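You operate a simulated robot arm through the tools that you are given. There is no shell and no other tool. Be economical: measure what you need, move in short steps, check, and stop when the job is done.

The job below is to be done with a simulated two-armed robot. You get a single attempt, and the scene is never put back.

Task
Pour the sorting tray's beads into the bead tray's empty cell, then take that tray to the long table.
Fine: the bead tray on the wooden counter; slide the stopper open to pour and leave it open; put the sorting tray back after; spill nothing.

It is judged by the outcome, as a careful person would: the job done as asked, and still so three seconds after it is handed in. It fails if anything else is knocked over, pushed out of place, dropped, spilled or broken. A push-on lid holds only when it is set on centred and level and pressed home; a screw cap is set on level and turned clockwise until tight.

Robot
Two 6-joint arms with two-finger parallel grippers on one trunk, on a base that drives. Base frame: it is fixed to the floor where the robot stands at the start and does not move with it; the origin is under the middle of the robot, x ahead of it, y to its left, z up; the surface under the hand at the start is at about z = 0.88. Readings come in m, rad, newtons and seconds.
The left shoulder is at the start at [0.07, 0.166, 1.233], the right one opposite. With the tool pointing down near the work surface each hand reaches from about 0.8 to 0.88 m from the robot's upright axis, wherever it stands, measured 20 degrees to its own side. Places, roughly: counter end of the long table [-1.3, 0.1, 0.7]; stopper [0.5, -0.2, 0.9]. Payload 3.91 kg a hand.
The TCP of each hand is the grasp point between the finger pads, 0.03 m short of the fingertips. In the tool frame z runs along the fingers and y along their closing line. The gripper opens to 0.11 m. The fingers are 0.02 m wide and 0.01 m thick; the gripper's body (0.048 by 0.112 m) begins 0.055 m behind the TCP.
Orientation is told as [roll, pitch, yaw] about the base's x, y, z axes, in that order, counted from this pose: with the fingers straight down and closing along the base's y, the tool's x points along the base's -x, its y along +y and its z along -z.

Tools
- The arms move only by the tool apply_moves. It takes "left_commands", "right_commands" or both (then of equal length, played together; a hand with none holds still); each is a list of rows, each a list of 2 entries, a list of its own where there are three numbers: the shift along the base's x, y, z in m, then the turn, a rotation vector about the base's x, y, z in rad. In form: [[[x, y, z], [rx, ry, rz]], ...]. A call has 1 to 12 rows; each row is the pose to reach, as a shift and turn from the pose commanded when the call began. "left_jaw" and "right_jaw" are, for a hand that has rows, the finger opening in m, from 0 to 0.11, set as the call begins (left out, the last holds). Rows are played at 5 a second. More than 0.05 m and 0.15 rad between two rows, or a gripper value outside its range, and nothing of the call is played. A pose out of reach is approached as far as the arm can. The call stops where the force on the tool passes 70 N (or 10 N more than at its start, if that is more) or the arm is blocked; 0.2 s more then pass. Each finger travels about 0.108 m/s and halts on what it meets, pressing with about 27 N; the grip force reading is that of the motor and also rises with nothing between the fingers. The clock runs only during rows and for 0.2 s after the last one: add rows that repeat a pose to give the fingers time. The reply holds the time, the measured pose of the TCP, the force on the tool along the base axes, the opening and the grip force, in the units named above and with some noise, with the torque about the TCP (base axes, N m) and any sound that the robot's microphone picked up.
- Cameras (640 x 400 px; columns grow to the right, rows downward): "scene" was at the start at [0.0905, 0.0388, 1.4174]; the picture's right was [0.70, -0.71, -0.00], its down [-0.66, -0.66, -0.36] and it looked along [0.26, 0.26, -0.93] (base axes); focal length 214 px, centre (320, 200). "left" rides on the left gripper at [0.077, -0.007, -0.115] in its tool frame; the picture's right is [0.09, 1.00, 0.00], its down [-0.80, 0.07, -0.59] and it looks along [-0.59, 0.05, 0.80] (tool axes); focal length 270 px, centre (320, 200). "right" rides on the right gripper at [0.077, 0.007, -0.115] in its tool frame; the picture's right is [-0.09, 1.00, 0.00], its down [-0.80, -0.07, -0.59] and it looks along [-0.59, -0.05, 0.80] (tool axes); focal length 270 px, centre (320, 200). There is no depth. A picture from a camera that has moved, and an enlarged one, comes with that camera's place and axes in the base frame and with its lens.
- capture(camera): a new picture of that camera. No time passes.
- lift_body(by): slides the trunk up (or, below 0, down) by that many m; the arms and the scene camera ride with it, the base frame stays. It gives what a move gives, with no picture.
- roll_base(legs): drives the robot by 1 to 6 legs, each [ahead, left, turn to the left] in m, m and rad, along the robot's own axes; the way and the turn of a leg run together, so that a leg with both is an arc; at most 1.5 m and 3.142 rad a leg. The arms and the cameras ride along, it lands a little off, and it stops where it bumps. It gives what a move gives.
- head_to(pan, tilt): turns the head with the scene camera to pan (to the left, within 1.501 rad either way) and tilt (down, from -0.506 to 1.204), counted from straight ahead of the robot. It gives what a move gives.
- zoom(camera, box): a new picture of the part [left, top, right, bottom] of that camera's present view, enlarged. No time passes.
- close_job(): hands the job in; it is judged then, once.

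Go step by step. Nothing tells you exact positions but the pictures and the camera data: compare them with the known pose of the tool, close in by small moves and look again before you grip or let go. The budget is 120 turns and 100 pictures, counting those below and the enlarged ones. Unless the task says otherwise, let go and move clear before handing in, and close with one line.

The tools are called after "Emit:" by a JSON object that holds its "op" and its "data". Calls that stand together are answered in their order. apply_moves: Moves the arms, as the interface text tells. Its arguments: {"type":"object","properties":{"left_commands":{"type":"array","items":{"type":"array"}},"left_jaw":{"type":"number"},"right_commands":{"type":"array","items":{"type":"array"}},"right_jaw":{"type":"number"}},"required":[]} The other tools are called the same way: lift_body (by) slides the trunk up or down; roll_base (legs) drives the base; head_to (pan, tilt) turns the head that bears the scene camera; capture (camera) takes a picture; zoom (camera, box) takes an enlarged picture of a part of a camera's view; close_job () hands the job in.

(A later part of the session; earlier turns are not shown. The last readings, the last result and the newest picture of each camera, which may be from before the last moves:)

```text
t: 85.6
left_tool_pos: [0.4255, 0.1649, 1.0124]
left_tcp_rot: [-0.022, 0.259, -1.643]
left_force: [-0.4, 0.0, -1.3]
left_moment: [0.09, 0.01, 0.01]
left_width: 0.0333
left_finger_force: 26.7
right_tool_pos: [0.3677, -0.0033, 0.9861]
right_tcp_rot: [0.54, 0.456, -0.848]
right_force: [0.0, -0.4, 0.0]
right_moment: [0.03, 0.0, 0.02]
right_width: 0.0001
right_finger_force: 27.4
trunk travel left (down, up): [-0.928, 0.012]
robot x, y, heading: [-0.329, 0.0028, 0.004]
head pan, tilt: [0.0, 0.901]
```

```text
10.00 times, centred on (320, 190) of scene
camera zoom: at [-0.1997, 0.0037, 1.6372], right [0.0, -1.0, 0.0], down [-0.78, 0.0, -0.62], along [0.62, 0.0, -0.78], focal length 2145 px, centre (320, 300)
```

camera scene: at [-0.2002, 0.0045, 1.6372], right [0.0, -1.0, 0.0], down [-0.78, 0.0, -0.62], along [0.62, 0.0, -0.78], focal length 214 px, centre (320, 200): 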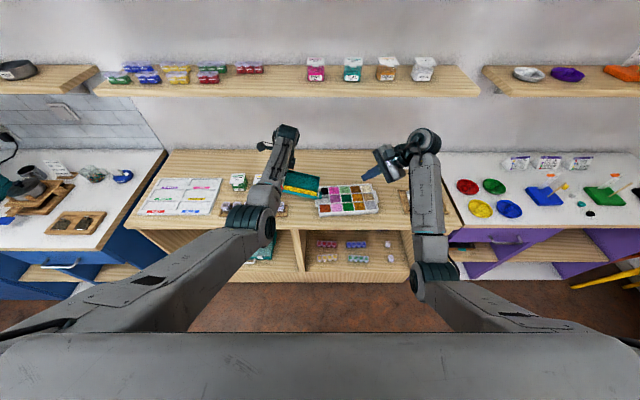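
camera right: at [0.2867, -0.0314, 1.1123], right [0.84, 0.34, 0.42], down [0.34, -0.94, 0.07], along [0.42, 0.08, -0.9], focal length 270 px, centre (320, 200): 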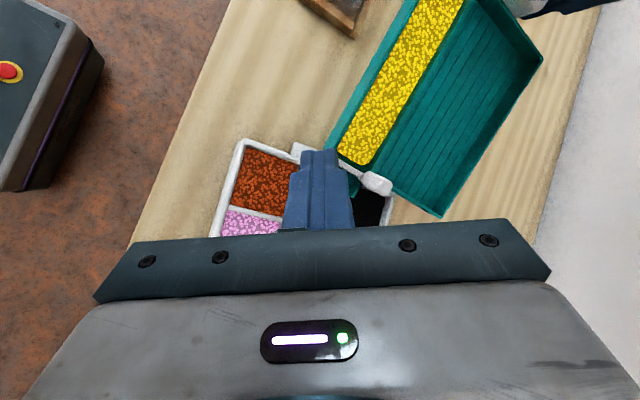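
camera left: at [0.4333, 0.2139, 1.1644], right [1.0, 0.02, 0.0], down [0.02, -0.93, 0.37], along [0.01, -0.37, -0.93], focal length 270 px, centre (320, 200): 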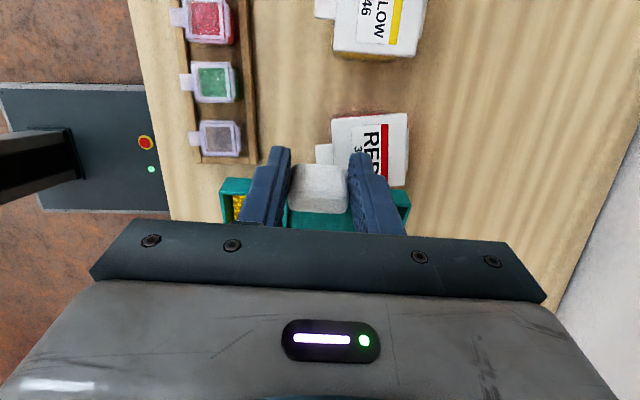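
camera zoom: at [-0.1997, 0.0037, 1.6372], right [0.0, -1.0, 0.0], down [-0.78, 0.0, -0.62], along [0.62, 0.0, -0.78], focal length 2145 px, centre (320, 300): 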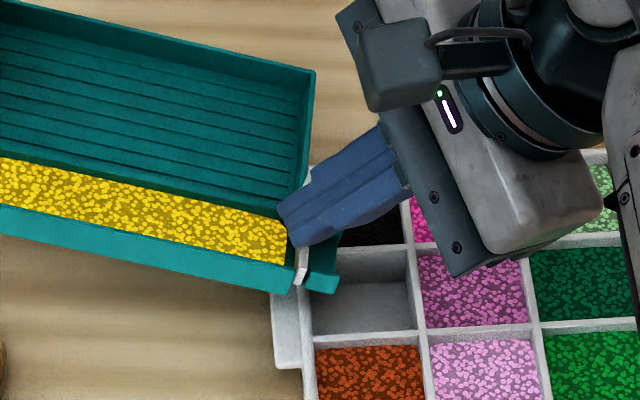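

Checking relative height with the right camera.

Emit:
{"op": "capture", "data": {"camera": "right"}}

Emit:
{"op": "capture", "data": {"camera": "left"}}

```text
51 pictures are left
camera right: at [0.3124, -0.0196, 1.1116], right [0.84, 0.34, 0.42], down [0.34, -0.94, 0.07], along [0.42, 0.08, -0.9], focal length 270 px, centre (320, 200)
```

right: 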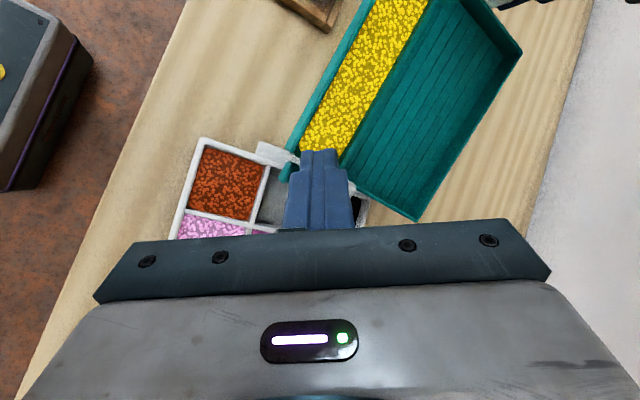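

```text
50 pictures are left
camera left: at [0.4248, 0.2112, 1.1434], right [1.0, 0.02, 0.0], down [0.02, -0.93, 0.37], along [0.01, -0.37, -0.93], focal length 270 px, centre (320, 200)
```

left: 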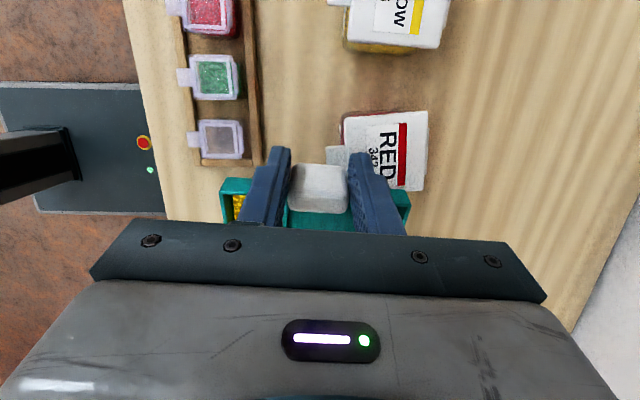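

The sloped finger is passing above the knob (top ≈ 0.974, centre ≈ (0.381, 0.0045)). I'll retract, go 6 mm lower with the tip just past the knob, and push again.

Emit:
{"op": "apply_moves", "data": {"right_commands": [[[-0.01, 0, 0.002], [0, 0, 0]], [[-0.024, -0.008, 0], [0, 0, 0]], [[-0.024, -0.008, -0.006], [0, 0, 0]], [[-0.015, -0.008, -0.006], [0, 0, 0]], [[-0.008, -0.008, -0.006], [0, 0, 0]]]}}

Emit:
{"op": "zoom", "data": {"camera": "scene", "box": [288, 170, 352, 210]}}

```text
t: 86.8
left_tool_pos: [0.4248, 0.1661, 1.0117]
left_tcp_rot: [-0.022, 0.257, -1.642]
left_force: [0.3, 0.4, -0.9]
left_moment: [0.08, 0.01, -0.03]
left_width: 0.0335
left_finger_force: 27.1
right_tool_pos: [0.36, -0.0089, 0.981]
right_tcp_rot: [0.539, 0.456, -0.847]
right_force: [-0.3, -0.1, 0.3]
right_moment: [0.01, 0.01, -0.02]
right_width: 0.0002
right_finger_force: 27.3
trunk travel left (down, up): [-0.928, 0.012]
robot x, y, heading: [-0.3241, 0.0044, 0.001]
head pan, tilt: [0.0, 0.901]
```

```text
10.00 times, centred on (320, 190) of scene
camera zoom: at [-0.2, 0.0036, 1.6372], right [0.0, -1.0, 0.0], down [-0.78, 0.0, -0.62], along [0.62, 0.0, -0.78], focal length 2145 px, centre (320, 300)
```

zoom: 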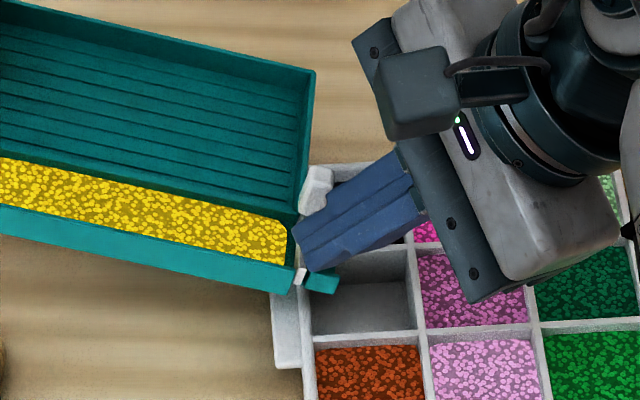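

Now the finger is squarely in front of the knob. Pushing +x step by step.

Emit:
{"op": "apply_moves", "data": {"right_commands": [[[0.006, -0.0005, 0], [0, 0, 0]], [[0.012, -0.001, 0], [0, 0, 0]], [[0.018, -0.0015, 0], [0, 0, 0]], [[0.024, -0.002, 0], [0, 0, 0]]]}}

Emit:
{"op": "zoom", "data": {"camera": "scene", "box": [288, 170, 352, 210]}}

```text
t: 87.8
left_tool_pos: [0.4256, 0.1664, 1.0121]
left_tcp_rot: [-0.022, 0.258, -1.642]
left_force: [0.2, -0.6, -2.0]
left_moment: [0.05, 0.02, 0.02]
left_width: 0.0337
left_finger_force: 27.1
right_tool_pos: [0.3836, -0.0123, 0.9812]
right_tcp_rot: [0.538, 0.457, -0.847]
right_force: [0.6, 0.7, 0.5]
right_moment: [0.0, 0.0, 0.02]
right_width: 0.0
right_finger_force: 26.9
trunk travel left (down, up): [-0.928, 0.012]
robot x, y, heading: [-0.3267, 0.007, -0.004]
head pan, tilt: [0.0, 0.901]
```

```text
10.00 times, centred on (320, 190) of scene
camera zoom: at [-0.1997, 0.0037, 1.6372], right [0.0, -1.0, 0.0], down [-0.78, 0.0, -0.62], along [0.62, 0.0, -0.78], focal length 2145 px, centre (320, 300)
```

zoom: 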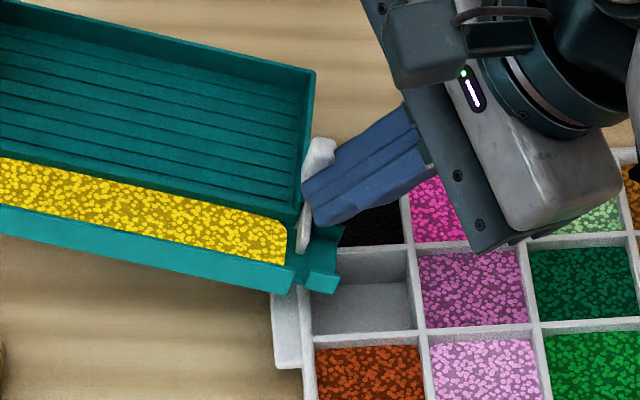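

The gate is sliding open with nothing spilling. Continuing.

Emit:
{"op": "apply_moves", "data": {"right_commands": [[[0.006, -0.0005, 0], [0, 0, 0]], [[0.012, -0.001, 0], [0, 0, 0]], [[0.018, -0.0015, 0], [0, 0, 0]], [[0.022, -0.0015, 0], [0, 0, 0]]]}}

Emit:
{"op": "zoom", "data": {"camera": "scene", "box": [288, 170, 352, 210]}}

```text
t: 88.8
left_tool_pos: [0.4262, 0.1659, 1.0121]
left_tcp_rot: [-0.02, 0.258, -1.64]
left_force: [2.9, 0.4, -1.7]
left_moment: [0.2, -0.19, 0.53]
left_width: 0.0339
left_finger_force: 27.2
right_tool_pos: [0.4058, -0.0134, 0.9811]
right_tcp_rot: [0.54, 0.457, -0.844]
right_force: [-2.7, -1.0, 0.9]
right_moment: [-0.01, 0.07, 0.06]
right_width: 0.0
right_finger_force: 26.7
trunk travel left (down, up): [-0.928, 0.012]
robot x, y, heading: [-0.3279, 0.0056, 0.003]
head pan, tilt: [0.0, 0.901]
```

```text
10.00 times, centred on (320, 190) of scene
camera zoom: at [-0.2, 0.0037, 1.6372], right [0.0, -1.0, 0.0], down [-0.78, 0.0, -0.62], along [0.62, 0.0, -0.78], focal length 2145 px, centre (320, 300)
```

zoom: 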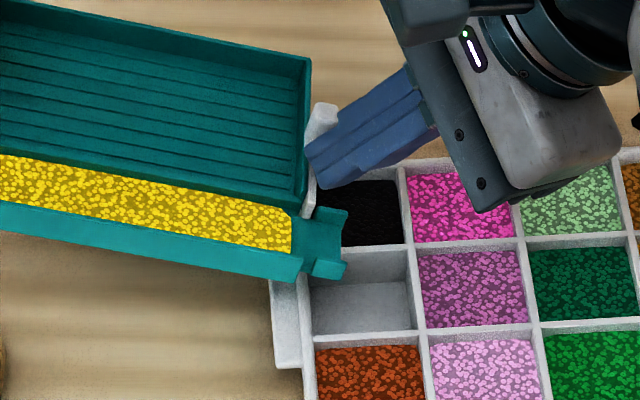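

The gate has reached its stop and is fully open; the trough mouth is clear. Now withdraw the right hand gently and move it away.

Emit:
{"op": "apply_moves", "data": {"right_commands": [[[-0.008, 0, 0], [0, 0, 0]], [[-0.012, -0.01, 0.01], [0, 0, 0]], [[-0.015, -0.03, 0.03], [0, 0, 0]], [[-0.02, -0.06, 0.05], [0, 0, 0]], [[-0.03, -0.1, 0.07], [0, 0, 0]], [[-0.045, -0.14, 0.08], [0, 0, 0]], [[-0.06, -0.18, 0.08], [0, 0, 0]]]}}

Emit:
{"op": "zoom", "data": {"camera": "scene", "box": [272, 160, 368, 220]}}

```text
t: 90.4
left_tool_pos: [0.4249, 0.1642, 1.0133]
left_tcp_rot: [-0.022, 0.26, -1.641]
left_force: [-0.5, -0.1, -1.4]
left_moment: [0.1, -0.01, 0.0]
left_width: 0.0334
left_finger_force: 26.8
right_tool_pos: [0.3479, -0.1952, 1.0584]
right_tcp_rot: [0.541, 0.457, -0.842]
right_force: [0.0, -0.7, 0.0]
right_moment: [0.0, -0.01, 0.02]
right_width: 0.0002
right_finger_force: 26.7
trunk travel left (down, up): [-0.928, 0.012]
robot x, y, heading: [-0.3292, 0.0054, 0.004]
head pan, tilt: [0.0, 0.901]
```

```text
6.67 times, centred on (320, 190) of scene
camera zoom: at [-0.201, 0.0009, 1.6373], right [0.0, -1.0, 0.0], down [-0.78, 0.0, -0.62], along [0.62, 0.0, -0.78], focal length 1430 px, centre (320, 267)
```

zoom: 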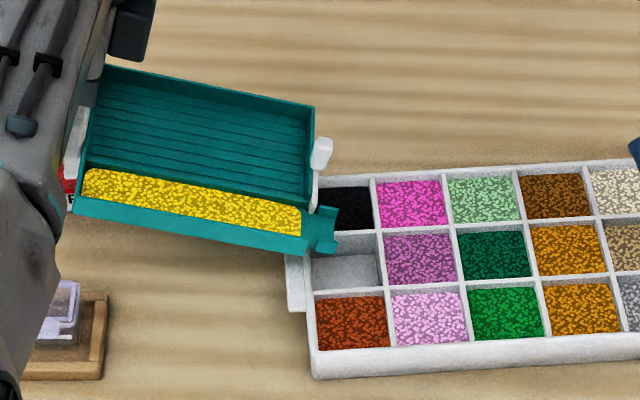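

The gate is open and the beads stay put at this tilt. I'll tilt further in small steps while keeping the lip fixed over the cell.

Emit:
{"op": "apply_moves", "data": {"left_commands": [[[-0.003, 0.004, -0.005], [0, 0, 0]], [[-0.003, -0.0025, 0.007], [0.07, 0, 0]], [[-0.003, -0.0085, 0.0185], [0.142, 0, 0]], [[-0.003, -0.0085, 0.0185], [0.142, 0, 0]]]}}

Emit:
{"op": "zoom", "data": {"camera": "scene", "box": [272, 160, 368, 220]}}

```text
t: 91.4
left_tool_pos: [0.4223, 0.1582, 1.0289]
left_tcp_rot: [-0.032, 0.399, -1.645]
left_force: [0.0, 0.6, -2.2]
left_moment: [0.08, 0.01, 0.0]
left_width: 0.0335
left_finger_force: 27.3
right_tool_pos: [0.3502, -0.195, 1.0585]
right_tcp_rot: [0.539, 0.456, -0.844]
right_force: [-0.6, -0.1, 0.3]
right_moment: [-0.01, 0.01, 0.02]
right_width: 0.0
right_finger_force: 26.5
trunk travel left (down, up): [-0.928, 0.012]
robot x, y, heading: [-0.3242, 0.0072, 0.008]
head pan, tilt: [0.0, 0.901]
```

```text
6.67 times, centred on (320, 190) of scene
camera zoom: at [-0.1999, 0.0051, 1.6372], right [0.0, -1.0, 0.0], down [-0.78, 0.0, -0.62], along [0.62, 0.0, -0.78], focal length 1430 px, centre (320, 267)
```

zoom: 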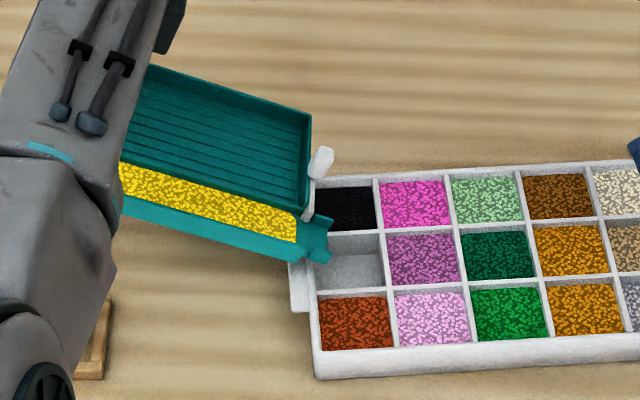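

Lip stays well placed above the cell. Tilting on to about 0.6 rad.

Emit:
{"op": "apply_moves", "data": {"left_commands": [[[0, -0.005, 0.008], [0.05, 0, 0]], [[0, -0.0107, 0.0156], [0.1, 0, 0]], [[0, -0.0107, 0.0156], [0.1, 0, 0]]]}}

Emit:
{"op": "zoom", "data": {"camera": "scene", "box": [272, 160, 368, 220]}}

```text
t: 92.2
left_tool_pos: [0.4227, 0.1459, 1.0465]
left_tcp_rot: [-0.041, 0.498, -1.649]
left_force: [-0.1, -0.9, -1.0]
left_moment: [0.06, 0.02, -0.01]
left_width: 0.0335
left_finger_force: 26.6
right_tool_pos: [0.35, -0.1942, 1.0595]
right_tcp_rot: [0.538, 0.454, -0.846]
right_force: [-1.1, -0.9, 0.5]
right_moment: [0.01, -0.03, 0.01]
right_width: 0.0
right_finger_force: 27.1
trunk travel left (down, up): [-0.928, 0.012]
robot x, y, heading: [-0.3235, 0.005, 0.002]
head pan, tilt: [0.0, 0.901]
```

```text
6.67 times, centred on (320, 190) of scene
camera zoom: at [-0.2, 0.0044, 1.6372], right [0.0, -1.0, 0.0], down [-0.78, 0.0, -0.62], along [0.62, 0.0, -0.78], focal length 1430 px, centre (320, 267)
```

zoom: 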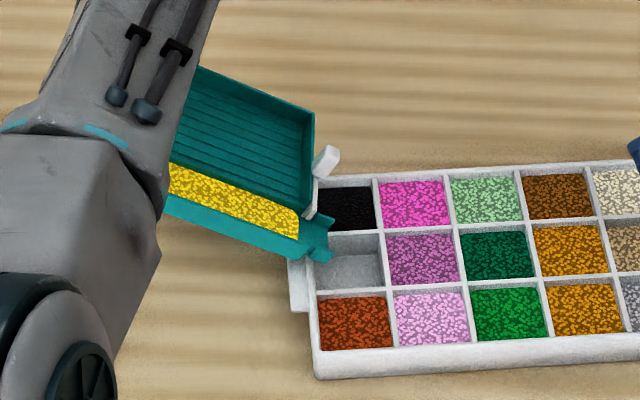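

Still no flow; the lip remains over the cell. Continue to 0.6–0.7 rad.

Emit:
{"op": "apply_moves", "data": {"left_commands": [[[0, -0.006, 0.007], [0.05, 0, 0]], [[0, -0.0122, 0.0144], [0.1, 0, 0]], [[0, -0.0122, 0.0144], [0.1, 0, 0]], [[0, -0.0122, 0.0144], [0.1, 0, 0]]]}}

Emit:
{"op": "zoom", "data": {"camera": "scene", "box": [272, 160, 368, 220]}}

```text
t: 93.2
left_tool_pos: [0.4243, 0.1343, 1.0609]
left_tcp_rot: [-0.048, 0.599, -1.655]
left_force: [0.6, 0.4, -0.3]
left_moment: [0.04, 0.02, 0.01]
left_width: 0.0334
left_finger_force: 27.1
right_tool_pos: [0.3474, -0.1948, 1.0592]
right_tcp_rot: [0.539, 0.453, -0.846]
right_force: [0.0, 0.7, -0.1]
right_moment: [0.0, 0.02, 0.0]
right_width: 0.0002
right_finger_force: 27.0
trunk travel left (down, up): [-0.928, 0.012]
robot x, y, heading: [-0.3284, 0.0053, 0.001]
head pan, tilt: [0.0, 0.901]
```

```text
6.67 times, centred on (320, 190) of scene
camera zoom: at [-0.2002, 0.0037, 1.6372], right [0.0, -1.0, 0.0], down [-0.78, 0.0, -0.62], along [0.62, 0.0, -0.78], focal length 1430 px, centre (320, 267)
```

zoom: 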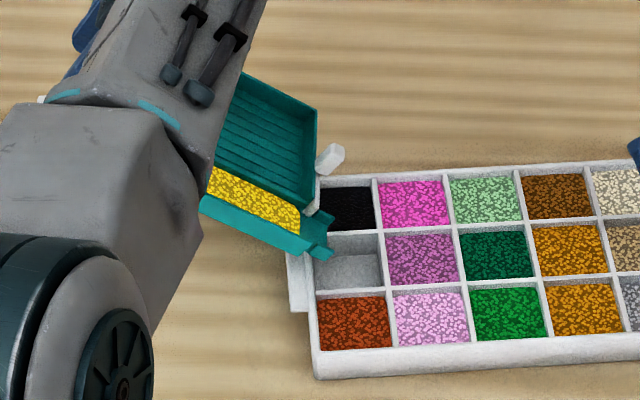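

Still holding. Tilting further to about 0.75 rad, same lip point.

Emit:
{"op": "apply_moves", "data": {"left_commands": [[[0.001, -0.0065, 0.0065], [0.05, 0, 0]], [[0.001, -0.0135, 0.013], [0.1, 0, 0]], [[0.001, -0.0208, 0.0195], [0.15, 0, 0]], [[0.001, -0.0208, 0.0195], [0.15, 0, 0]], [[0.001, -0.0208, 0.0195], [0.15, 0, 0]]]}}

Emit:
{"op": "zoom", "data": {"camera": "scene", "box": [272, 160, 368, 220]}}

```text
t: 94.4
left_tool_pos: [0.4222, 0.1144, 1.08]
left_tcp_rot: [-0.067, 0.749, -1.665]
left_force: [-0.1, -0.3, -1.1]
left_moment: [0.04, 0.02, -0.05]
left_width: 0.0335
left_finger_force: 27.0
right_tool_pos: [0.3492, -0.1942, 1.0595]
right_tcp_rot: [0.539, 0.454, -0.845]
right_force: [0.4, -0.7, 0.5]
right_moment: [-0.03, 0.0, -0.02]
right_width: 0.0
right_finger_force: 26.9
trunk travel left (down, up): [-0.928, 0.012]
robot x, y, heading: [-0.328, 0.0069, -0.004]
head pan, tilt: [0.0, 0.901]
```

```text
6.67 times, centred on (320, 190) of scene
camera zoom: at [-0.2001, 0.0039, 1.6372], right [0.0, -1.0, 0.0], down [-0.78, 0.0, -0.62], along [0.62, 0.0, -0.78], focal length 1430 px, centre (320, 267)
```

zoom: 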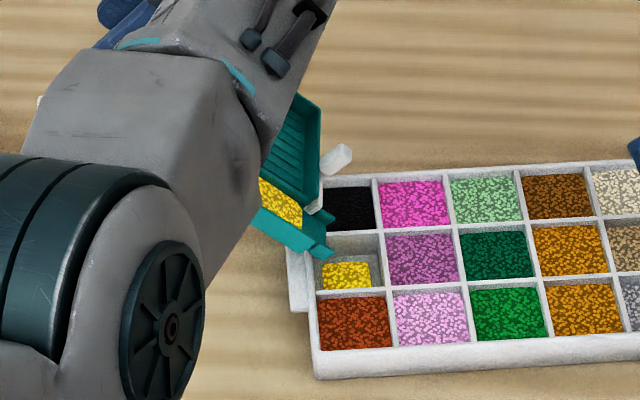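

Beads are pouring into the cell. Hold this pose and let them run.

Emit:
{"op": "apply_moves", "data": {"left_commands": [[[0, 0, 0], [0, 0, 0]], [[0, 0, 0], [0, 0, 0]], [[0, 0, 0], [0, 0, 0]], [[0, 0, 0], [0, 0, 0]], [[0, 0, 0], [0, 0, 0]]]}}

Emit:
{"op": "zoom", "data": {"camera": "scene", "box": [288, 170, 352, 210]}}

```text
t: 95.6
left_tool_pos: [0.4233, 0.114, 1.0809]
left_tcp_rot: [-0.068, 0.748, -1.665]
left_force: [0.8, 0.3, -0.8]
left_moment: [0.1, 0.0, 0.01]
left_width: 0.0335
left_finger_force: 26.8
right_tool_pos: [0.3488, -0.1951, 1.0592]
right_tcp_rot: [0.539, 0.456, -0.845]
right_force: [-0.7, -0.6, -0.6]
right_moment: [0.02, 0.0, -0.03]
right_width: 0.0003
right_finger_force: 27.3
trunk travel left (down, up): [-0.928, 0.012]
robot x, y, heading: [-0.3274, 0.0034, 0.003]
head pan, tilt: [0.0, 0.901]
```

```text
10.00 times, centred on (320, 190) of scene
camera zoom: at [-0.2001, 0.0037, 1.6372], right [0.0, -1.0, 0.0], down [-0.78, 0.0, -0.62], along [0.62, 0.0, -0.78], focal length 2145 px, centre (320, 300)
```

zoom: 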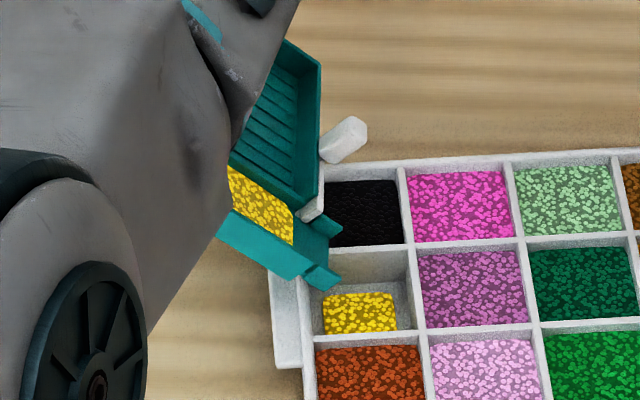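

Flow continues slowly. Holding longer.

Emit:
{"op": "apply_moves", "data": {"left_commands": [[[0, 0, 0], [0, 0, 0]], [[0, 0, 0], [0, 0, 0]], [[0, 0, 0], [0, 0, 0]], [[0, 0, 0], [0, 0, 0]], [[0, 0, 0], [0, 0, 0]], [[0, 0, 0], [0, 0, 0]], [[0, 0, 0], [0, 0, 0]], [[0, 0, 0], [0, 0, 0]], [[0, 0, 0], [0, 0, 0]], [[0, 0, 0], [0, 0, 0]], [[0, 0, 0], [0, 0, 0]], [[0, 0, 0], [0, 0, 0]]]}}

Emit:
{"op": "zoom", "data": {"camera": "scene", "box": [288, 170, 352, 210]}}

```text
t: 98.2
left_tool_pos: [0.4231, 0.1143, 1.0802]
left_tcp_rot: [-0.069, 0.749, -1.663]
left_force: [0.1, 0.2, -1.7]
left_moment: [0.05, -0.01, 0.0]
left_width: 0.0336
left_finger_force: 26.9
right_tool_pos: [0.3502, -0.1934, 1.0588]
right_tcp_rot: [0.541, 0.456, -0.845]
right_force: [0.3, 0.4, 0.4]
right_moment: [0.0, 0.02, -0.03]
right_width: 0.0
right_finger_force: 27.1
trunk travel left (down, up): [-0.928, 0.012]
robot x, y, heading: [-0.3284, 0.0005, -0.003]
head pan, tilt: [0.0, 0.901]
```

```text
10.00 times, centred on (320, 190) of scene
camera zoom: at [-0.2001, 0.0037, 1.6372], right [0.0, -1.0, 0.0], down [-0.78, 0.0, -0.62], along [0.62, 0.0, -0.78], focal length 2145 px, centre (320, 300)
```

zoom: 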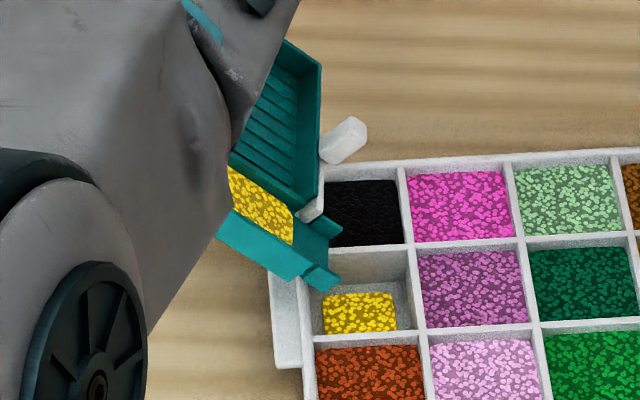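

Flow paused with the amount this tilt releases. I'll tilt further with the lip fixed, moving the right hand farther away at the same time.

Emit:
{"op": "apply_moves", "data": {"left_commands": [[[0, -0.008, 0.006], [0.05, 0, 0]], [[0, -0.016, 0.011], [0.1, 0, 0]], [[0, -0.0236, 0.0158], [0.151, 0, 0]], [[0, -0.0236, 0.0158], [0.151, 0, 0]], [[0, -0.0236, 0.0158], [0.151, 0, 0]], [[0, -0.0236, 0.0158], [0.151, 0, 0]]], "right_commands": [[[-0.01, -0.03, 0], [0, 0, 0]], [[-0.02, -0.06, 0], [0, 0, 0]], [[-0.03, -0.09, 0], [0, 0, 0]], [[-0.04, -0.12, 0], [0, 0, 0]], [[-0.05, -0.15, 0], [0, 0, 0]], [[-0.06, -0.17, 0], [0, 0, 0]]]}}

Emit:
{"op": "zoom", "data": {"camera": "scene", "box": [288, 170, 352, 210]}}

```text
t: 99.6
left_tool_pos: [0.415, 0.0936, 1.0964]
left_tcp_rot: [-0.09, 0.898, -1.681]
left_force: [0.0, 0.8, -2.9]
left_moment: [0.07, -0.02, 0.01]
left_width: 0.0335
left_finger_force: 27.5
left hand out of reach, approached as far as the arm can: row 3, 4, 5, 6
right_tool_pos: [0.2891, -0.3658, 1.0618]
right_tcp_rot: [0.54, 0.457, -0.845]
right_force: [-0.1, -0.5, -1.0]
right_moment: [0.03, 0.0, 0.02]
right_width: 0.0003
right_finger_force: 27.4
trunk travel left (down, up): [-0.928, 0.012]
robot x, y, heading: [-0.3248, 0.0029, 0.001]
head pan, tilt: [0.0, 0.901]
```

```text
10.00 times, centred on (320, 190) of scene
camera zoom: at [-0.2011, 0.0027, 1.6373], right [0.0, -1.0, 0.0], down [-0.78, 0.0, -0.62], along [0.62, 0.0, -0.78], focal length 2145 px, centre (320, 300)
```

zoom: 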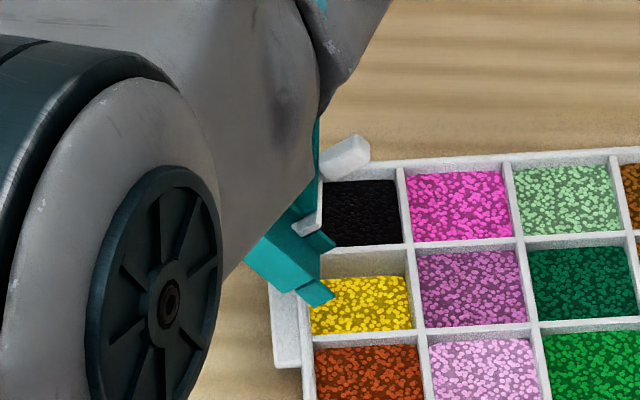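

Much more has poured and the cell is filling well. Hold and then check what's left in the trough.

Emit:
{"op": "apply_moves", "data": {"left_commands": [[[0, 0, 0], [0, 0, 0]], [[0, 0, 0], [0, 0, 0]], [[0, 0, 0], [0, 0, 0]], [[0, 0, 0], [0, 0, 0]], [[0, 0, 0], [0, 0, 0]], [[0, 0, 0], [0, 0, 0]], [[0, 0, 0], [0, 0, 0]], [[0, 0, 0], [0, 0, 0]]]}}

Emit:
{"op": "zoom", "data": {"camera": "scene", "box": [288, 170, 352, 210]}}

Emit:
{"op": "capture", "data": {"camera": "right"}}

```text
t: 101.4
left_tool_pos: [0.4153, 0.0948, 1.0956]
left_tcp_rot: [-0.09, 0.901, -1.68]
left_force: [0.4, 0.0, -1.1]
left_moment: [0.04, -0.02, -0.04]
left_width: 0.0335
left_finger_force: 26.9
right_tool_pos: [0.2898, -0.3645, 1.0603]
right_tcp_rot: [0.54, 0.457, -0.846]
right_force: [0.8, -0.8, -0.1]
right_moment: [-0.01, -0.01, 0.02]
right_width: 0.0
right_finger_force: 26.5
trunk travel left (down, up): [-0.928, 0.012]
robot x, y, heading: [-0.328, 0.0065, 0.006]
head pan, tilt: [0.0, 0.901]
```

```text
10.00 times, centred on (320, 190) of scene
camera zoom: at [-0.2002, 0.0035, 1.6372], right [0.0, -1.0, 0.0], down [-0.78, 0.0, -0.62], along [0.62, 0.0, -0.78], focal length 2145 px, centre (320, 300)
```

zoom: 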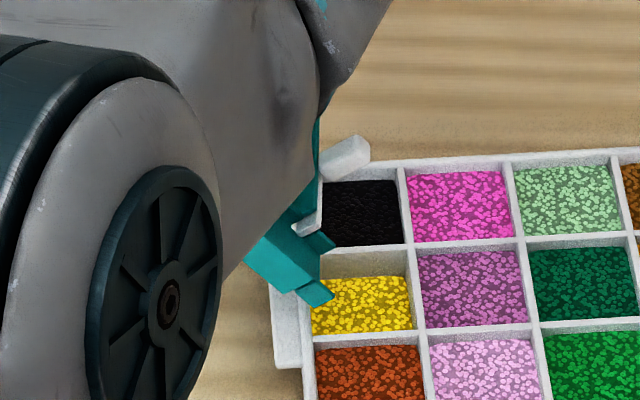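

```text
37 pictures are left
camera right: at [0.2339, -0.3818, 1.1862], right [0.84, 0.34, 0.42], down [0.34, -0.94, 0.07], along [0.42, 0.08, -0.9], focal length 270 px, centre (320, 200)
```

right: 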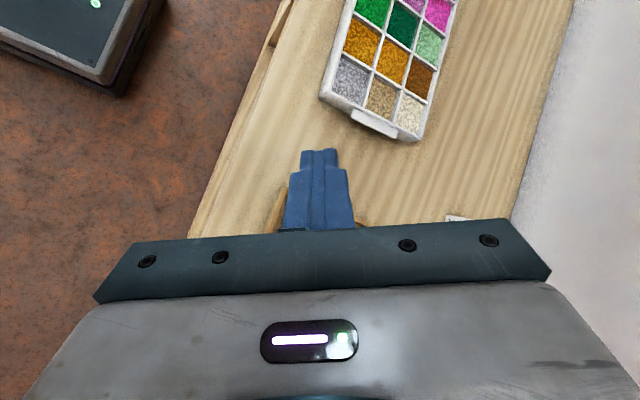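

Flow has stopped. I'll tilt back partway, keeping the lip over the cell, and look into the trough.

Emit:
{"op": "apply_moves", "data": {"left_commands": [[[0.002, 0.01, -0.008], [-0.075, 0, 0]], [[0.005, 0.02, -0.016], [-0.15, 0, 0]], [[0.007, 0.03, -0.0255], [-0.225, 0, 0]], [[0.009, 0.0395, -0.035], [-0.3, 0, 0]], [[0.008, 0.048, -0.045], [-0.375, 0, 0]], [[0.007, 0.057, -0.0565], [-0.45, 0, 0]]]}}

Emit:
{"op": "zoom", "data": {"camera": "scene", "box": [272, 160, 368, 220]}}

```text
t: 102.8
left_tool_pos: [0.4229, 0.1517, 1.0403]
left_tcp_rot: [-0.036, 0.448, -1.647]
left_force: [-0.8, 0.0, -1.3]
left_moment: [0.09, -0.01, 0.03]
left_width: 0.0333
left_finger_force: 26.9
right_tool_pos: [0.2904, -0.3643, 1.0618]
right_tcp_rot: [0.539, 0.454, -0.844]
right_force: [0.4, 0.0, 0.0]
right_moment: [0.0, -0.03, 0.0]
right_width: 0.0
right_finger_force: 26.9
trunk travel left (down, up): [-0.928, 0.012]
robot x, y, heading: [-0.3265, 0.0043, 0.002]
head pan, tilt: [0.0, 0.901]
```

```text
6.67 times, centred on (320, 190) of scene
camera zoom: at [-0.2, 0.0047, 1.6372], right [0.0, -1.0, 0.0], down [-0.78, 0.0, -0.62], along [0.62, 0.0, -0.78], focal length 1430 px, centre (320, 267)
```

zoom: 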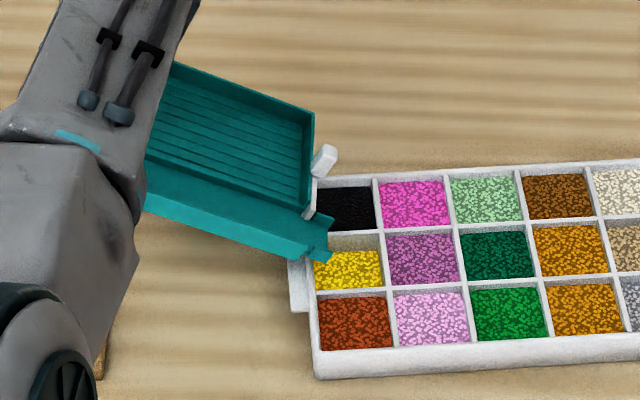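

The trough is empty and all beads are in the cell. Now level the tray, lift clear of the jar, and bring it back over in front of its original place.

Emit:
{"op": "apply_moves", "data": {"left_commands": [[[0, 0.005, 0.01], [-0.112, 0, 0]], [[0, 0.01, 0.01], [-0.224, 0, 0]], [[0, 0.012, 0.01], [-0.336, 0, 0]], [[0, 0.012, 0.005], [-0.448, 0, 0]], [[-0.002, -0.03, 0.0], [-0.448, 0, 0]], [[-0.004, -0.07, -0.005], [-0.448, 0, 0]], [[-0.008, -0.11, -0.01], [-0.448, 0, 0]], [[-0.012, -0.15, -0.01], [-0.448, 0, 0]], [[-0.02, -0.163, -0.01], [-0.448, 0, 0]]]}}

Emit:
{"op": "roll_base", "data": {"legs": [[0.1, 0, 0], [0.09, 0, 0]]}}

Emit:
{"op": "capture", "data": {"camera": "left"}}

```text
t: 104.8
left_tool_pos: [0.4023, -0.0102, 1.0291]
left_tcp_rot: [-0.002, 0.005, -1.64]
left_force: [0.5, -0.4, -0.5]
left_moment: [0.11, -0.02, -0.05]
left_width: 0.0338
left_finger_force: 27.0
right_tool_pos: [0.2883, -0.3669, 1.06]
right_tcp_rot: [0.54, 0.457, -0.845]
right_force: [0.1, 0.3, 0.6]
right_moment: [0.0, -0.03, 0.02]
right_width: 0.0002
right_finger_force: 27.2
trunk travel left (down, up): [-0.928, 0.012]
robot x, y, heading: [-0.323, 0.0058, 0.001]
head pan, tilt: [0.0, 0.901]
```

```text
t: 106.6
left_tool_pos: [0.5881, -0.0109, 1.0343]
left_tcp_rot: [0.001, 0.004, -1.64]
left_force: [-0.3, -0.2, -1.5]
left_moment: [0.07, -0.06, 0.01]
left_width: 0.0337
left_finger_force: 26.9
right_tool_pos: [0.4744, -0.3649, 1.0644]
right_tcp_rot: [0.544, 0.452, -0.844]
right_force: [-0.3, -0.3, -0.6]
right_moment: [0.01, 0.0, -0.05]
right_width: 0.0
right_finger_force: 26.6
trunk travel left (down, up): [-0.928, 0.012]
robot x, y, heading: [-0.1345, 0.0083, -0.0]
head pan, tilt: [0.0, 0.901]
```

```text
35 pictures are left
camera left: at [0.5861, 0.0668, 1.1498], right [1.0, 0.02, 0.0], down [0.01, -0.81, 0.59], along [0.01, -0.59, -0.81], focal length 270 px, centre (320, 200)
```

left: 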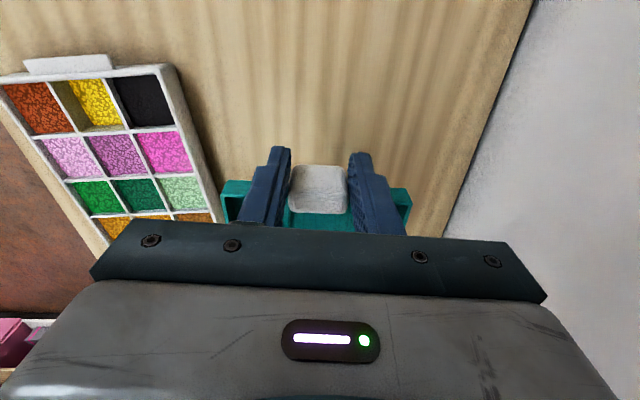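

Tray still level in the grip. Lower it back to its original spot in steps.

Emit:
{"op": "apply_moves", "data": {"left_commands": [[[-0.008, -0.003, -0.03], [0, 0, 0]], [[-0.01, -0.0035, -0.06], [0, 0, 0]], [[-0.01, -0.0035, -0.085], [0, 0, 0]], [[-0.01, -0.0035, -0.1], [0, 0, 0]], [[-0.01, -0.0035, -0.1], [0, 0, 0]]]}}

```text
t: 107.8
left_tool_pos: [0.5809, -0.0144, 0.9306]
left_tcp_rot: [-0.001, 0.002, -1.641]
left_force: [-0.2, 0.7, -0.8]
left_moment: [0.09, -0.02, -0.01]
left_width: 0.0336
left_finger_force: 26.9
right_tool_pos: [0.4783, -0.3663, 1.0616]
right_tcp_rot: [0.541, 0.457, -0.847]
right_force: [-0.2, 0.1, 0.4]
right_moment: [0.0, 0.0, -0.03]
right_width: 0.0
right_finger_force: 27.3
trunk travel left (down, up): [-0.928, 0.012]
robot x, y, heading: [-0.136, 0.0046, -0.001]
head pan, tilt: [0.0, 0.901]
```

Emit:
{"op": "apply_moves", "data": {"left_commands": [[[-0.003, 0, -0.006], [0, 0, 0]], [[-0.003, 0, -0.011], [0, 0, 0]], [[-0.003, 0, -0.0145], [0, 0, 0]], [[-0.003, 0, -0.0155], [0, 0, 0]], [[-0.003, 0, -0.0155], [0, 0, 0]]]}}

Emit:
{"op": "capture", "data": {"camera": "left"}}

```text
t: 109.0
left_tool_pos: [0.5787, -0.0144, 0.9172]
left_tcp_rot: [-0.004, 0.002, -1.641]
left_force: [0.4, -0.4, 4.4]
left_moment: [-0.88, -0.15, 0.02]
left_width: 0.0337
left_finger_force: 26.9
right_tool_pos: [0.4802, -0.3659, 1.0621]
right_tcp_rot: [0.54, 0.457, -0.846]
right_force: [0.3, 0.3, 0.3]
right_moment: [0.01, 0.0, -0.02]
right_width: 0.0
right_finger_force: 26.2
trunk travel left (down, up): [-0.928, 0.012]
robot x, y, heading: [-0.1407, 0.0043, 0.002]
head pan, tilt: [0.0, 0.901]
```

```text
34 pictures are left
camera left: at [0.5778, 0.062, 1.0312], right [1.0, 0.02, 0.0], down [0.02, -0.81, 0.59], along [0.01, -0.59, -0.81], focal length 270 px, centre (320, 200)
```

left: 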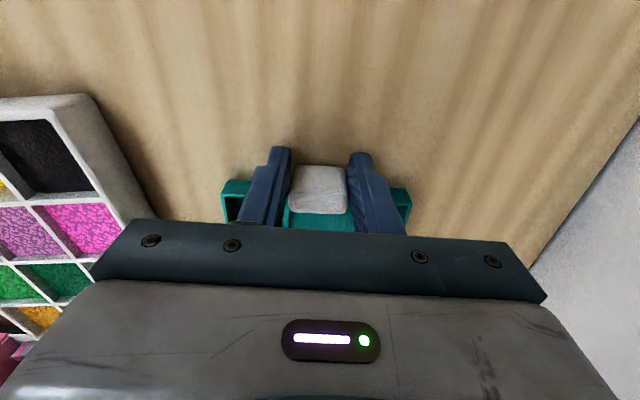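

The spout end has touched the counter; the handle end is within a millimetre or two. Releasing.

Emit:
{"op": "apply_moves", "data": {"left_commands": [[[0, 0, -0.001], [0, 0, 0]], [[0, 0, -0.001], [0, 0, 0]], [[0, 0, -0.001], [0, 0, 0]], [[0, 0, 0.02], [0, 0, 0]], [[0, 0, 0.05], [0, 0, 0]], [[0, 0, 0.09], [0, 0, 0]], [[0, 0, 0.1], [0, 0, 0]]], "left_jaw": 0.07}}

Emit:
{"op": "capture", "data": {"camera": "left"}}

```text
t: 110.6
left_tool_pos: [0.5794, -0.0139, 1.0157]
left_tcp_rot: [-0.003, 0.004, -1.64]
left_force: [0.4, -0.5, -0.8]
left_moment: [-0.03, 0.0, -0.01]
left_width: 0.0699
left_finger_force: 0.1
right_tool_pos: [0.4803, -0.3652, 1.0603]
right_tcp_rot: [0.539, 0.454, -0.846]
right_force: [-0.6, 0.3, 0.0]
right_moment: [-0.02, -0.01, 0.01]
right_width: 0.0003
right_finger_force: 26.9
trunk travel left (down, up): [-0.928, 0.012]
robot x, y, heading: [-0.1389, 0.0029, 0.0]
head pan, tilt: [0.0, 0.901]
```

```text
33 pictures are left
camera left: at [0.578, 0.0631, 1.1306], right [1.0, 0.02, 0.0], down [0.02, -0.81, 0.59], along [0.01, -0.59, -0.81], focal length 270 px, centre (320, 200)
```

left: 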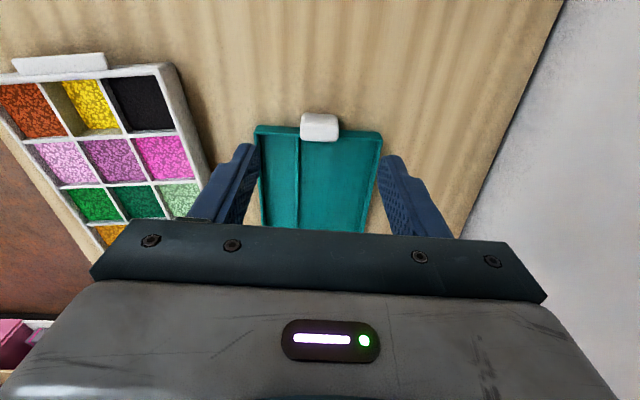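

The sorting tray is back where it was, with its gate open. Next I roll back 0.19 m and look at the bead tray's side ears to plan a two-handed lift.

Emit:
{"op": "roll_base", "data": {"legs": [[-0.1, 0, 0], [-0.09, 0, 0]]}}

Emit:
{"op": "apply_moves", "data": {"left_commands": [[[0.0, 0.03, 0.02], [0, 0, 0.07]], [[0.0, 0.06, 0.02], [0, 0, 0.14]], [[0.0, 0.1, 0.02], [0, 0, 0.14]]], "right_commands": [[[0, 0, 0], [0, 0.08, -0.117]], [[0, 0, 0], [0, 0.16, -0.235]], [[0, 0, 0], [0, 0.24, -0.352]]], "left_jaw": 0.1, "right_jaw": 0.1}}

Emit:
{"op": "zoom", "data": {"camera": "scene", "box": [300, 165, 396, 225]}}

Emit:
{"op": "capture", "data": {"camera": "right"}}

```text
t: 112.5
left_tool_pos: [0.3961, -0.0135, 1.0112]
left_tcp_rot: [-0.011, 0.003, -1.638]
left_force: [0.3, 0.7, -0.5]
left_moment: [-0.01, 0.05, 0.0]
left_width: 0.0701
left_finger_force: 0.0
right_tool_pos: [0.2969, -0.3639, 1.0565]
right_tcp_rot: [0.535, 0.46, -0.848]
right_force: [0.6, -0.2, 0.0]
right_moment: [0.0, 0.04, 0.04]
right_width: 0.0
right_finger_force: 26.8
trunk travel left (down, up): [-0.928, 0.012]
robot x, y, heading: [-0.326, 0.0007, -0.005]
head pan, tilt: [0.0, 0.901]
```

```text
t: 113.3
left_tool_pos: [0.3863, 0.09, 1.0386]
left_tcp_rot: [-0.002, 0.002, -1.5]
left_force: [0.1, 1.2, 0.1]
left_moment: [-0.01, -0.02, -0.01]
left_width: 0.1
left_finger_force: 0.1
right_tool_pos: [0.29, -0.3633, 1.0633]
right_tcp_rot: [0.299, 0.567, -1.322]
right_force: [-0.6, 0.0, 0.2]
right_moment: [-0.01, -0.01, -0.01]
right_width: 0.0999
right_finger_force: 0.0
trunk travel left (down, up): [-0.928, 0.012]
robot x, y, heading: [-0.3267, 0.0036, 0.004]
head pan, tilt: [0.0, 0.901]
```

```text
6.67 times, centred on (348, 195) of scene
camera zoom: at [-0.2006, 0.0058, 1.6375], right [0.0, -1.0, 0.0], down [-0.78, 0.0, -0.62], along [0.62, 0.0, -0.78], focal length 1430 px, centre (133, 233)
```

zoom: 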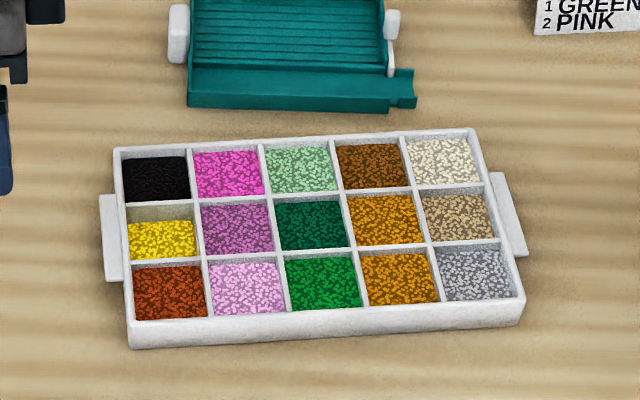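

```text
31 pictures are left
camera right: at [0.2629, -0.3656, 1.1986], right [0.98, 0.01, 0.2], down [0.01, -1.0, 0.03], along [0.2, -0.03, -0.98], focal length 270 px, centre (320, 200)
```

right: 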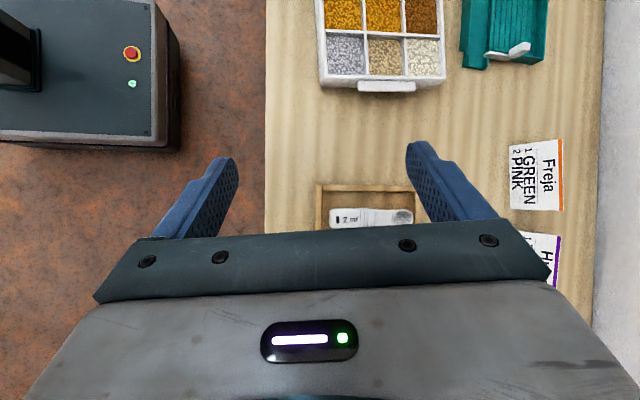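

The ears are about 70 mm long and stick out roughly 11 mm at each end. A left-camera view will show the left ear's height and thickness.

Emit:
{"op": "zoom", "data": {"camera": "left", "box": [220, 60, 420, 185]}}

```text
3.20 times, centred on (320, 122) of left
camera zoom: at [0.3741, 0.1656, 1.1538], right [0.99, 0.16, 0.0], down [0.13, -0.79, 0.59], along [0.09, -0.59, -0.81], focal length 865 px, centre (320, 448)
```

zoom: 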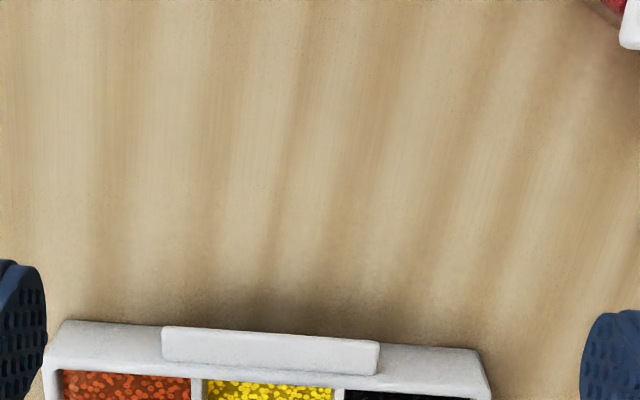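

The ear is a thin lip near rim height (z ≈ 0.90–0.911), so both hands should grip it with vertical fingers. I'll back off, lower the trunk to its starting height (better tool-down reach), and set both hands vertical.

Emit:
{"op": "roll_base", "data": {"legs": [[-0.36, 0.04, 0]]}}

Emit:
{"op": "lift_body", "data": {"by": -0.2}}

Emit:
{"op": "apply_moves", "data": {"left_commands": [[[0.01, 0, 0.03], [0, 0, 0]], [[0.02, 0, 0.06], [0, 0, 0]], [[0.03, 0, 0.09], [0, 0, 0]], [[0.04, 0, 0.12], [0, 0, 0]], [[0.05, 0, 0.15], [0, 0, 0]], [[0.05, 0, 0.17], [0, 0, 0]]], "right_commands": [[[0.02, 0, 0.03], [-0.1, 0.03, 0]], [[0.04, 0, 0.06], [-0.2, 0.06, 0]], [[0.06, 0, 0.09], [-0.3, 0.09, 0]], [[0.08, 0, 0.11], [-0.4, 0.12, 0]], [[0.1, 0, 0.13], [-0.5, 0.15, 0]], [[0.12, 0, 0.14], [-0.61, 0.17, 0]]]}}

```text
t: 115.6
left_tool_pos: [0.0284, 0.1255, 1.0358]
left_tcp_rot: [-0.007, 0.004, -1.5]
left_force: [0.0, -0.1, -0.6]
left_moment: [-0.02, 0.01, 0.0]
left_width: 0.1
left_finger_force: 0.1
right_tool_pos: [-0.0669, -0.3276, 1.0592]
right_tcp_rot: [0.296, 0.569, -1.318]
right_force: [0.3, 0.2, 0.1]
right_moment: [0.0, 0.01, 0.02]
right_width: 0.0999
right_finger_force: 0.0
trunk travel left (down, up): [-0.928, 0.012]
robot x, y, heading: [-0.6855, 0.0399, 0.002]
head pan, tilt: [0.0, 0.901]
```

```text
t: 117.8
left_tool_pos: [0.0273, 0.126, 0.8363]
left_tcp_rot: [-0.003, 0.004, -1.501]
left_force: [-0.6, 0.6, -0.3]
left_moment: [0.0, 0.0, 0.0]
left_width: 0.1001
left_finger_force: 0.0
right_tool_pos: [-0.068, -0.3275, 0.8606]
right_tcp_rot: [0.299, 0.569, -1.319]
right_force: [0.1, -0.5, 0.3]
right_moment: [0.0, 0.01, 0.03]
right_width: 0.1
right_finger_force: 0.0
trunk travel left (down, up): [-0.728, 0.212]
robot x, y, heading: [-0.6844, 0.0443, 0.001]
head pan, tilt: [0.0, 0.901]
```

```text
t: 119.2
left_tool_pos: [0.0764, 0.1283, 1.0084]
left_tcp_rot: [-0.003, 0.003, -1.498]
left_force: [0.6, 0.0, -1.1]
left_moment: [0.01, -0.01, 0.0]
left_width: 0.1
left_finger_force: 0.2
right_tool_pos: [0.0529, -0.3435, 0.9742]
right_tcp_rot: [0.037, 0.091, -1.408]
right_force: [-0.3, -0.1, -0.4]
right_moment: [0.03, 0.01, 0.01]
right_width: 0.0999
right_finger_force: 0.2
right hand out of reach, approached as far as the arm can: row 3, 4, 5, 6
trunk travel left (down, up): [-0.728, 0.212]
robot x, y, heading: [-0.6893, 0.0445, 0.003]
head pan, tilt: [0.0, 0.901]
```

Left is perfect; right nearly vertical. Nudging the right inward to the tray's ear spacing and straightening it.

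Emit:
{"op": "apply_moves", "data": {"right_commands": [[[0.02, 0.0, 0.0], [-0.05, 0.01, -0.04]], [[0.03, 0.02, 0.0], [-0.096, 0.02, -0.089]], [[0.03, 0.05, 0.0], [-0.096, 0.02, -0.089]], [[0.03, 0.08, 0.0], [-0.096, 0.02, -0.089]], [[0.03, 0.1, 0.0], [-0.096, 0.02, -0.089]]]}}

```text
t: 120.4
left_tool_pos: [0.0756, 0.1276, 1.0057]
left_tcp_rot: [-0.002, 0.003, -1.498]
left_force: [-0.1, 0.6, 0.1]
left_moment: [0.01, 0.01, -0.03]
left_width: 0.0998
left_finger_force: 0.1
right_tool_pos: [0.0512, -0.2902, 0.9619]
right_tcp_rot: [0.054, 0.121, -1.493]
right_force: [0.2, -0.2, -0.1]
right_moment: [0.03, -0.03, 0.0]
right_width: 0.0999
right_finger_force: 0.1
right hand out of reach, approached as far as the arm can: row 1, 2, 3, 4, 5
trunk travel left (down, up): [-0.728, 0.212]
robot x, y, heading: [-0.6876, 0.0409, 0.001]
head pan, tilt: [0.0, 0.901]
```

The right hand holds a slight 0.12 rad tilt at its limit, which is acceptable. I'll drive in so its position lands over the right ear, with both hands above the tray.

Emit:
{"op": "roll_base", "data": {"legs": [[0.2, 0.046, 0], [0.14, 0, 0]]}}

Emit:
{"op": "capture", "data": {"camera": "right"}}

Emit:
{"op": "capture", "data": {"camera": "left"}}

```text
t: 123.0
left_tool_pos: [0.4278, 0.177, 1.0071]
left_tcp_rot: [-0.002, 0.006, -1.496]
left_force: [0.2, 0.0, 0.6]
left_moment: [0.02, -0.01, -0.02]
left_width: 0.1
left_finger_force: 0.0
right_tool_pos: [0.4024, -0.2422, 0.9623]
right_tcp_rot: [0.057, 0.122, -1.492]
right_force: [0.3, -0.2, 0.2]
right_moment: [0.03, 0.0, 0.0]
right_width: 0.1
right_finger_force: 0.0
trunk travel left (down, up): [-0.728, 0.212]
robot x, y, heading: [-0.3307, 0.0916, 0.005]
head pan, tilt: [0.0, 0.901]
```

```text
29 pictures are left
camera right: at [0.3977, -0.1792, 1.0858], right [1.0, -0.01, 0.04], down [-0.03, -0.87, 0.49], along [0.03, -0.49, -0.87], focal length 270 px, centre (320, 200)
```

right: 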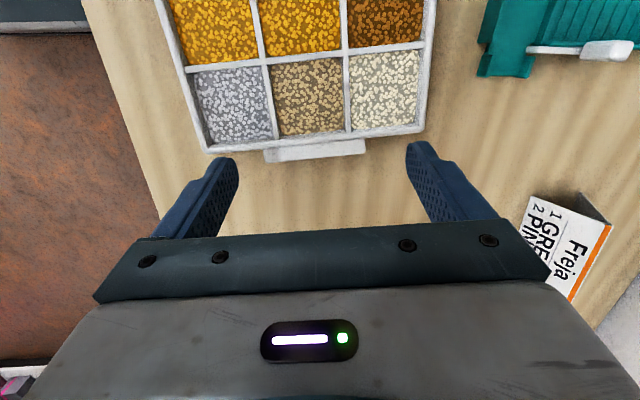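

```text
28 pictures are left
camera left: at [0.4149, 0.253, 1.1233], right [0.99, 0.16, 0.0], down [0.13, -0.8, 0.59], along [0.09, -0.58, -0.81], focal length 270 px, centre (320, 200)
```

left: 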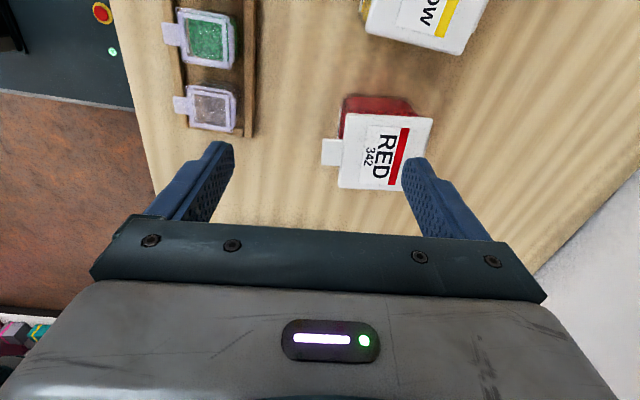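

Both views are clear: right ear spans x 0.366–0.435, y -0.245 to -0.235. Moving the left hand over its ear and offsetting the right hand just outside the wall.

Emit:
{"op": "apply_moves", "data": {"left_commands": [[[-0.012, -0.04, 0], [0, 0, 0]], [[-0.024, -0.08, 0], [0, 0, 0]], [[-0.036, -0.12, 0], [0, 0, 0]], [[-0.047, -0.149, -0.01], [0, 0, 0]], [[-0.047, -0.149, -0.045], [0, 0, 0]]], "right_commands": [[[-0.002, -0.004, 0], [0, 0, 0]], [[-0.002, -0.007, 0], [0, 0, 0]], [[-0.002, -0.007, 0], [0, 0, 0]], [[-0.002, -0.007, -0.005], [0, 0, 0]], [[-0.002, -0.007, -0.012], [0, 0, 0]]]}}

Emit:
{"op": "capture", "data": {"camera": "left"}}

Emit:
{"op": "capture", "data": {"camera": "right"}}

```text
t: 124.2
left_tool_pos: [0.4099, 0.0594, 0.9535]
left_tcp_rot: [-0.005, 0.0, -1.496]
left_force: [0.1, -0.2, 0.2]
left_moment: [0.01, 0.04, -0.03]
left_width: 0.0997
left_finger_force: 0.1
left hand out of reach, approached as far as the arm can: row 3, 4, 5
right_tool_pos: [0.4037, -0.2493, 0.9484]
right_tcp_rot: [0.052, 0.121, -1.491]
right_force: [-0.3, 0.2, -0.1]
right_moment: [0.04, 0.02, -0.01]
right_width: 0.1004
right_finger_force: 0.1
trunk travel left (down, up): [-0.728, 0.212]
robot x, y, heading: [-0.3349, 0.0924, 0.005]
head pan, tilt: [0.0, 0.901]
```

```text
27 pictures are left
camera left: at [0.3977, 0.1343, 1.0702], right [0.99, 0.16, -0.01], down [0.13, -0.79, 0.59], along [0.09, -0.58, -0.81], focal length 270 px, centre (320, 200)
```

left: 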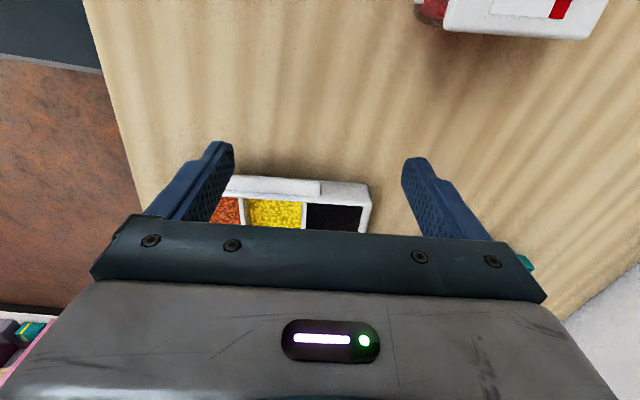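

```text
26 pictures are left
camera right: at [0.3979, -0.187, 1.0717], right [1.0, -0.01, 0.04], down [-0.03, -0.87, 0.49], along [0.03, -0.49, -0.87], focal length 270 px, centre (320, 200)
```

right: 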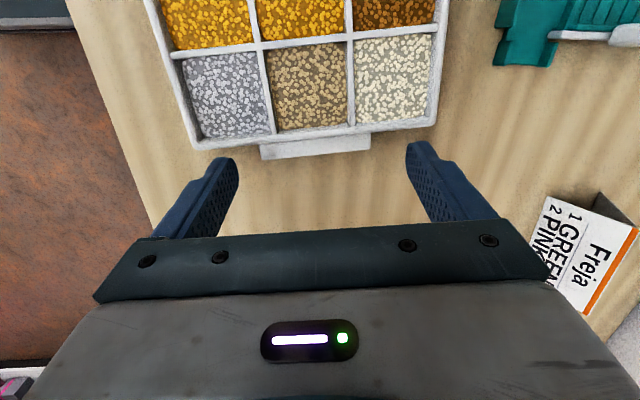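

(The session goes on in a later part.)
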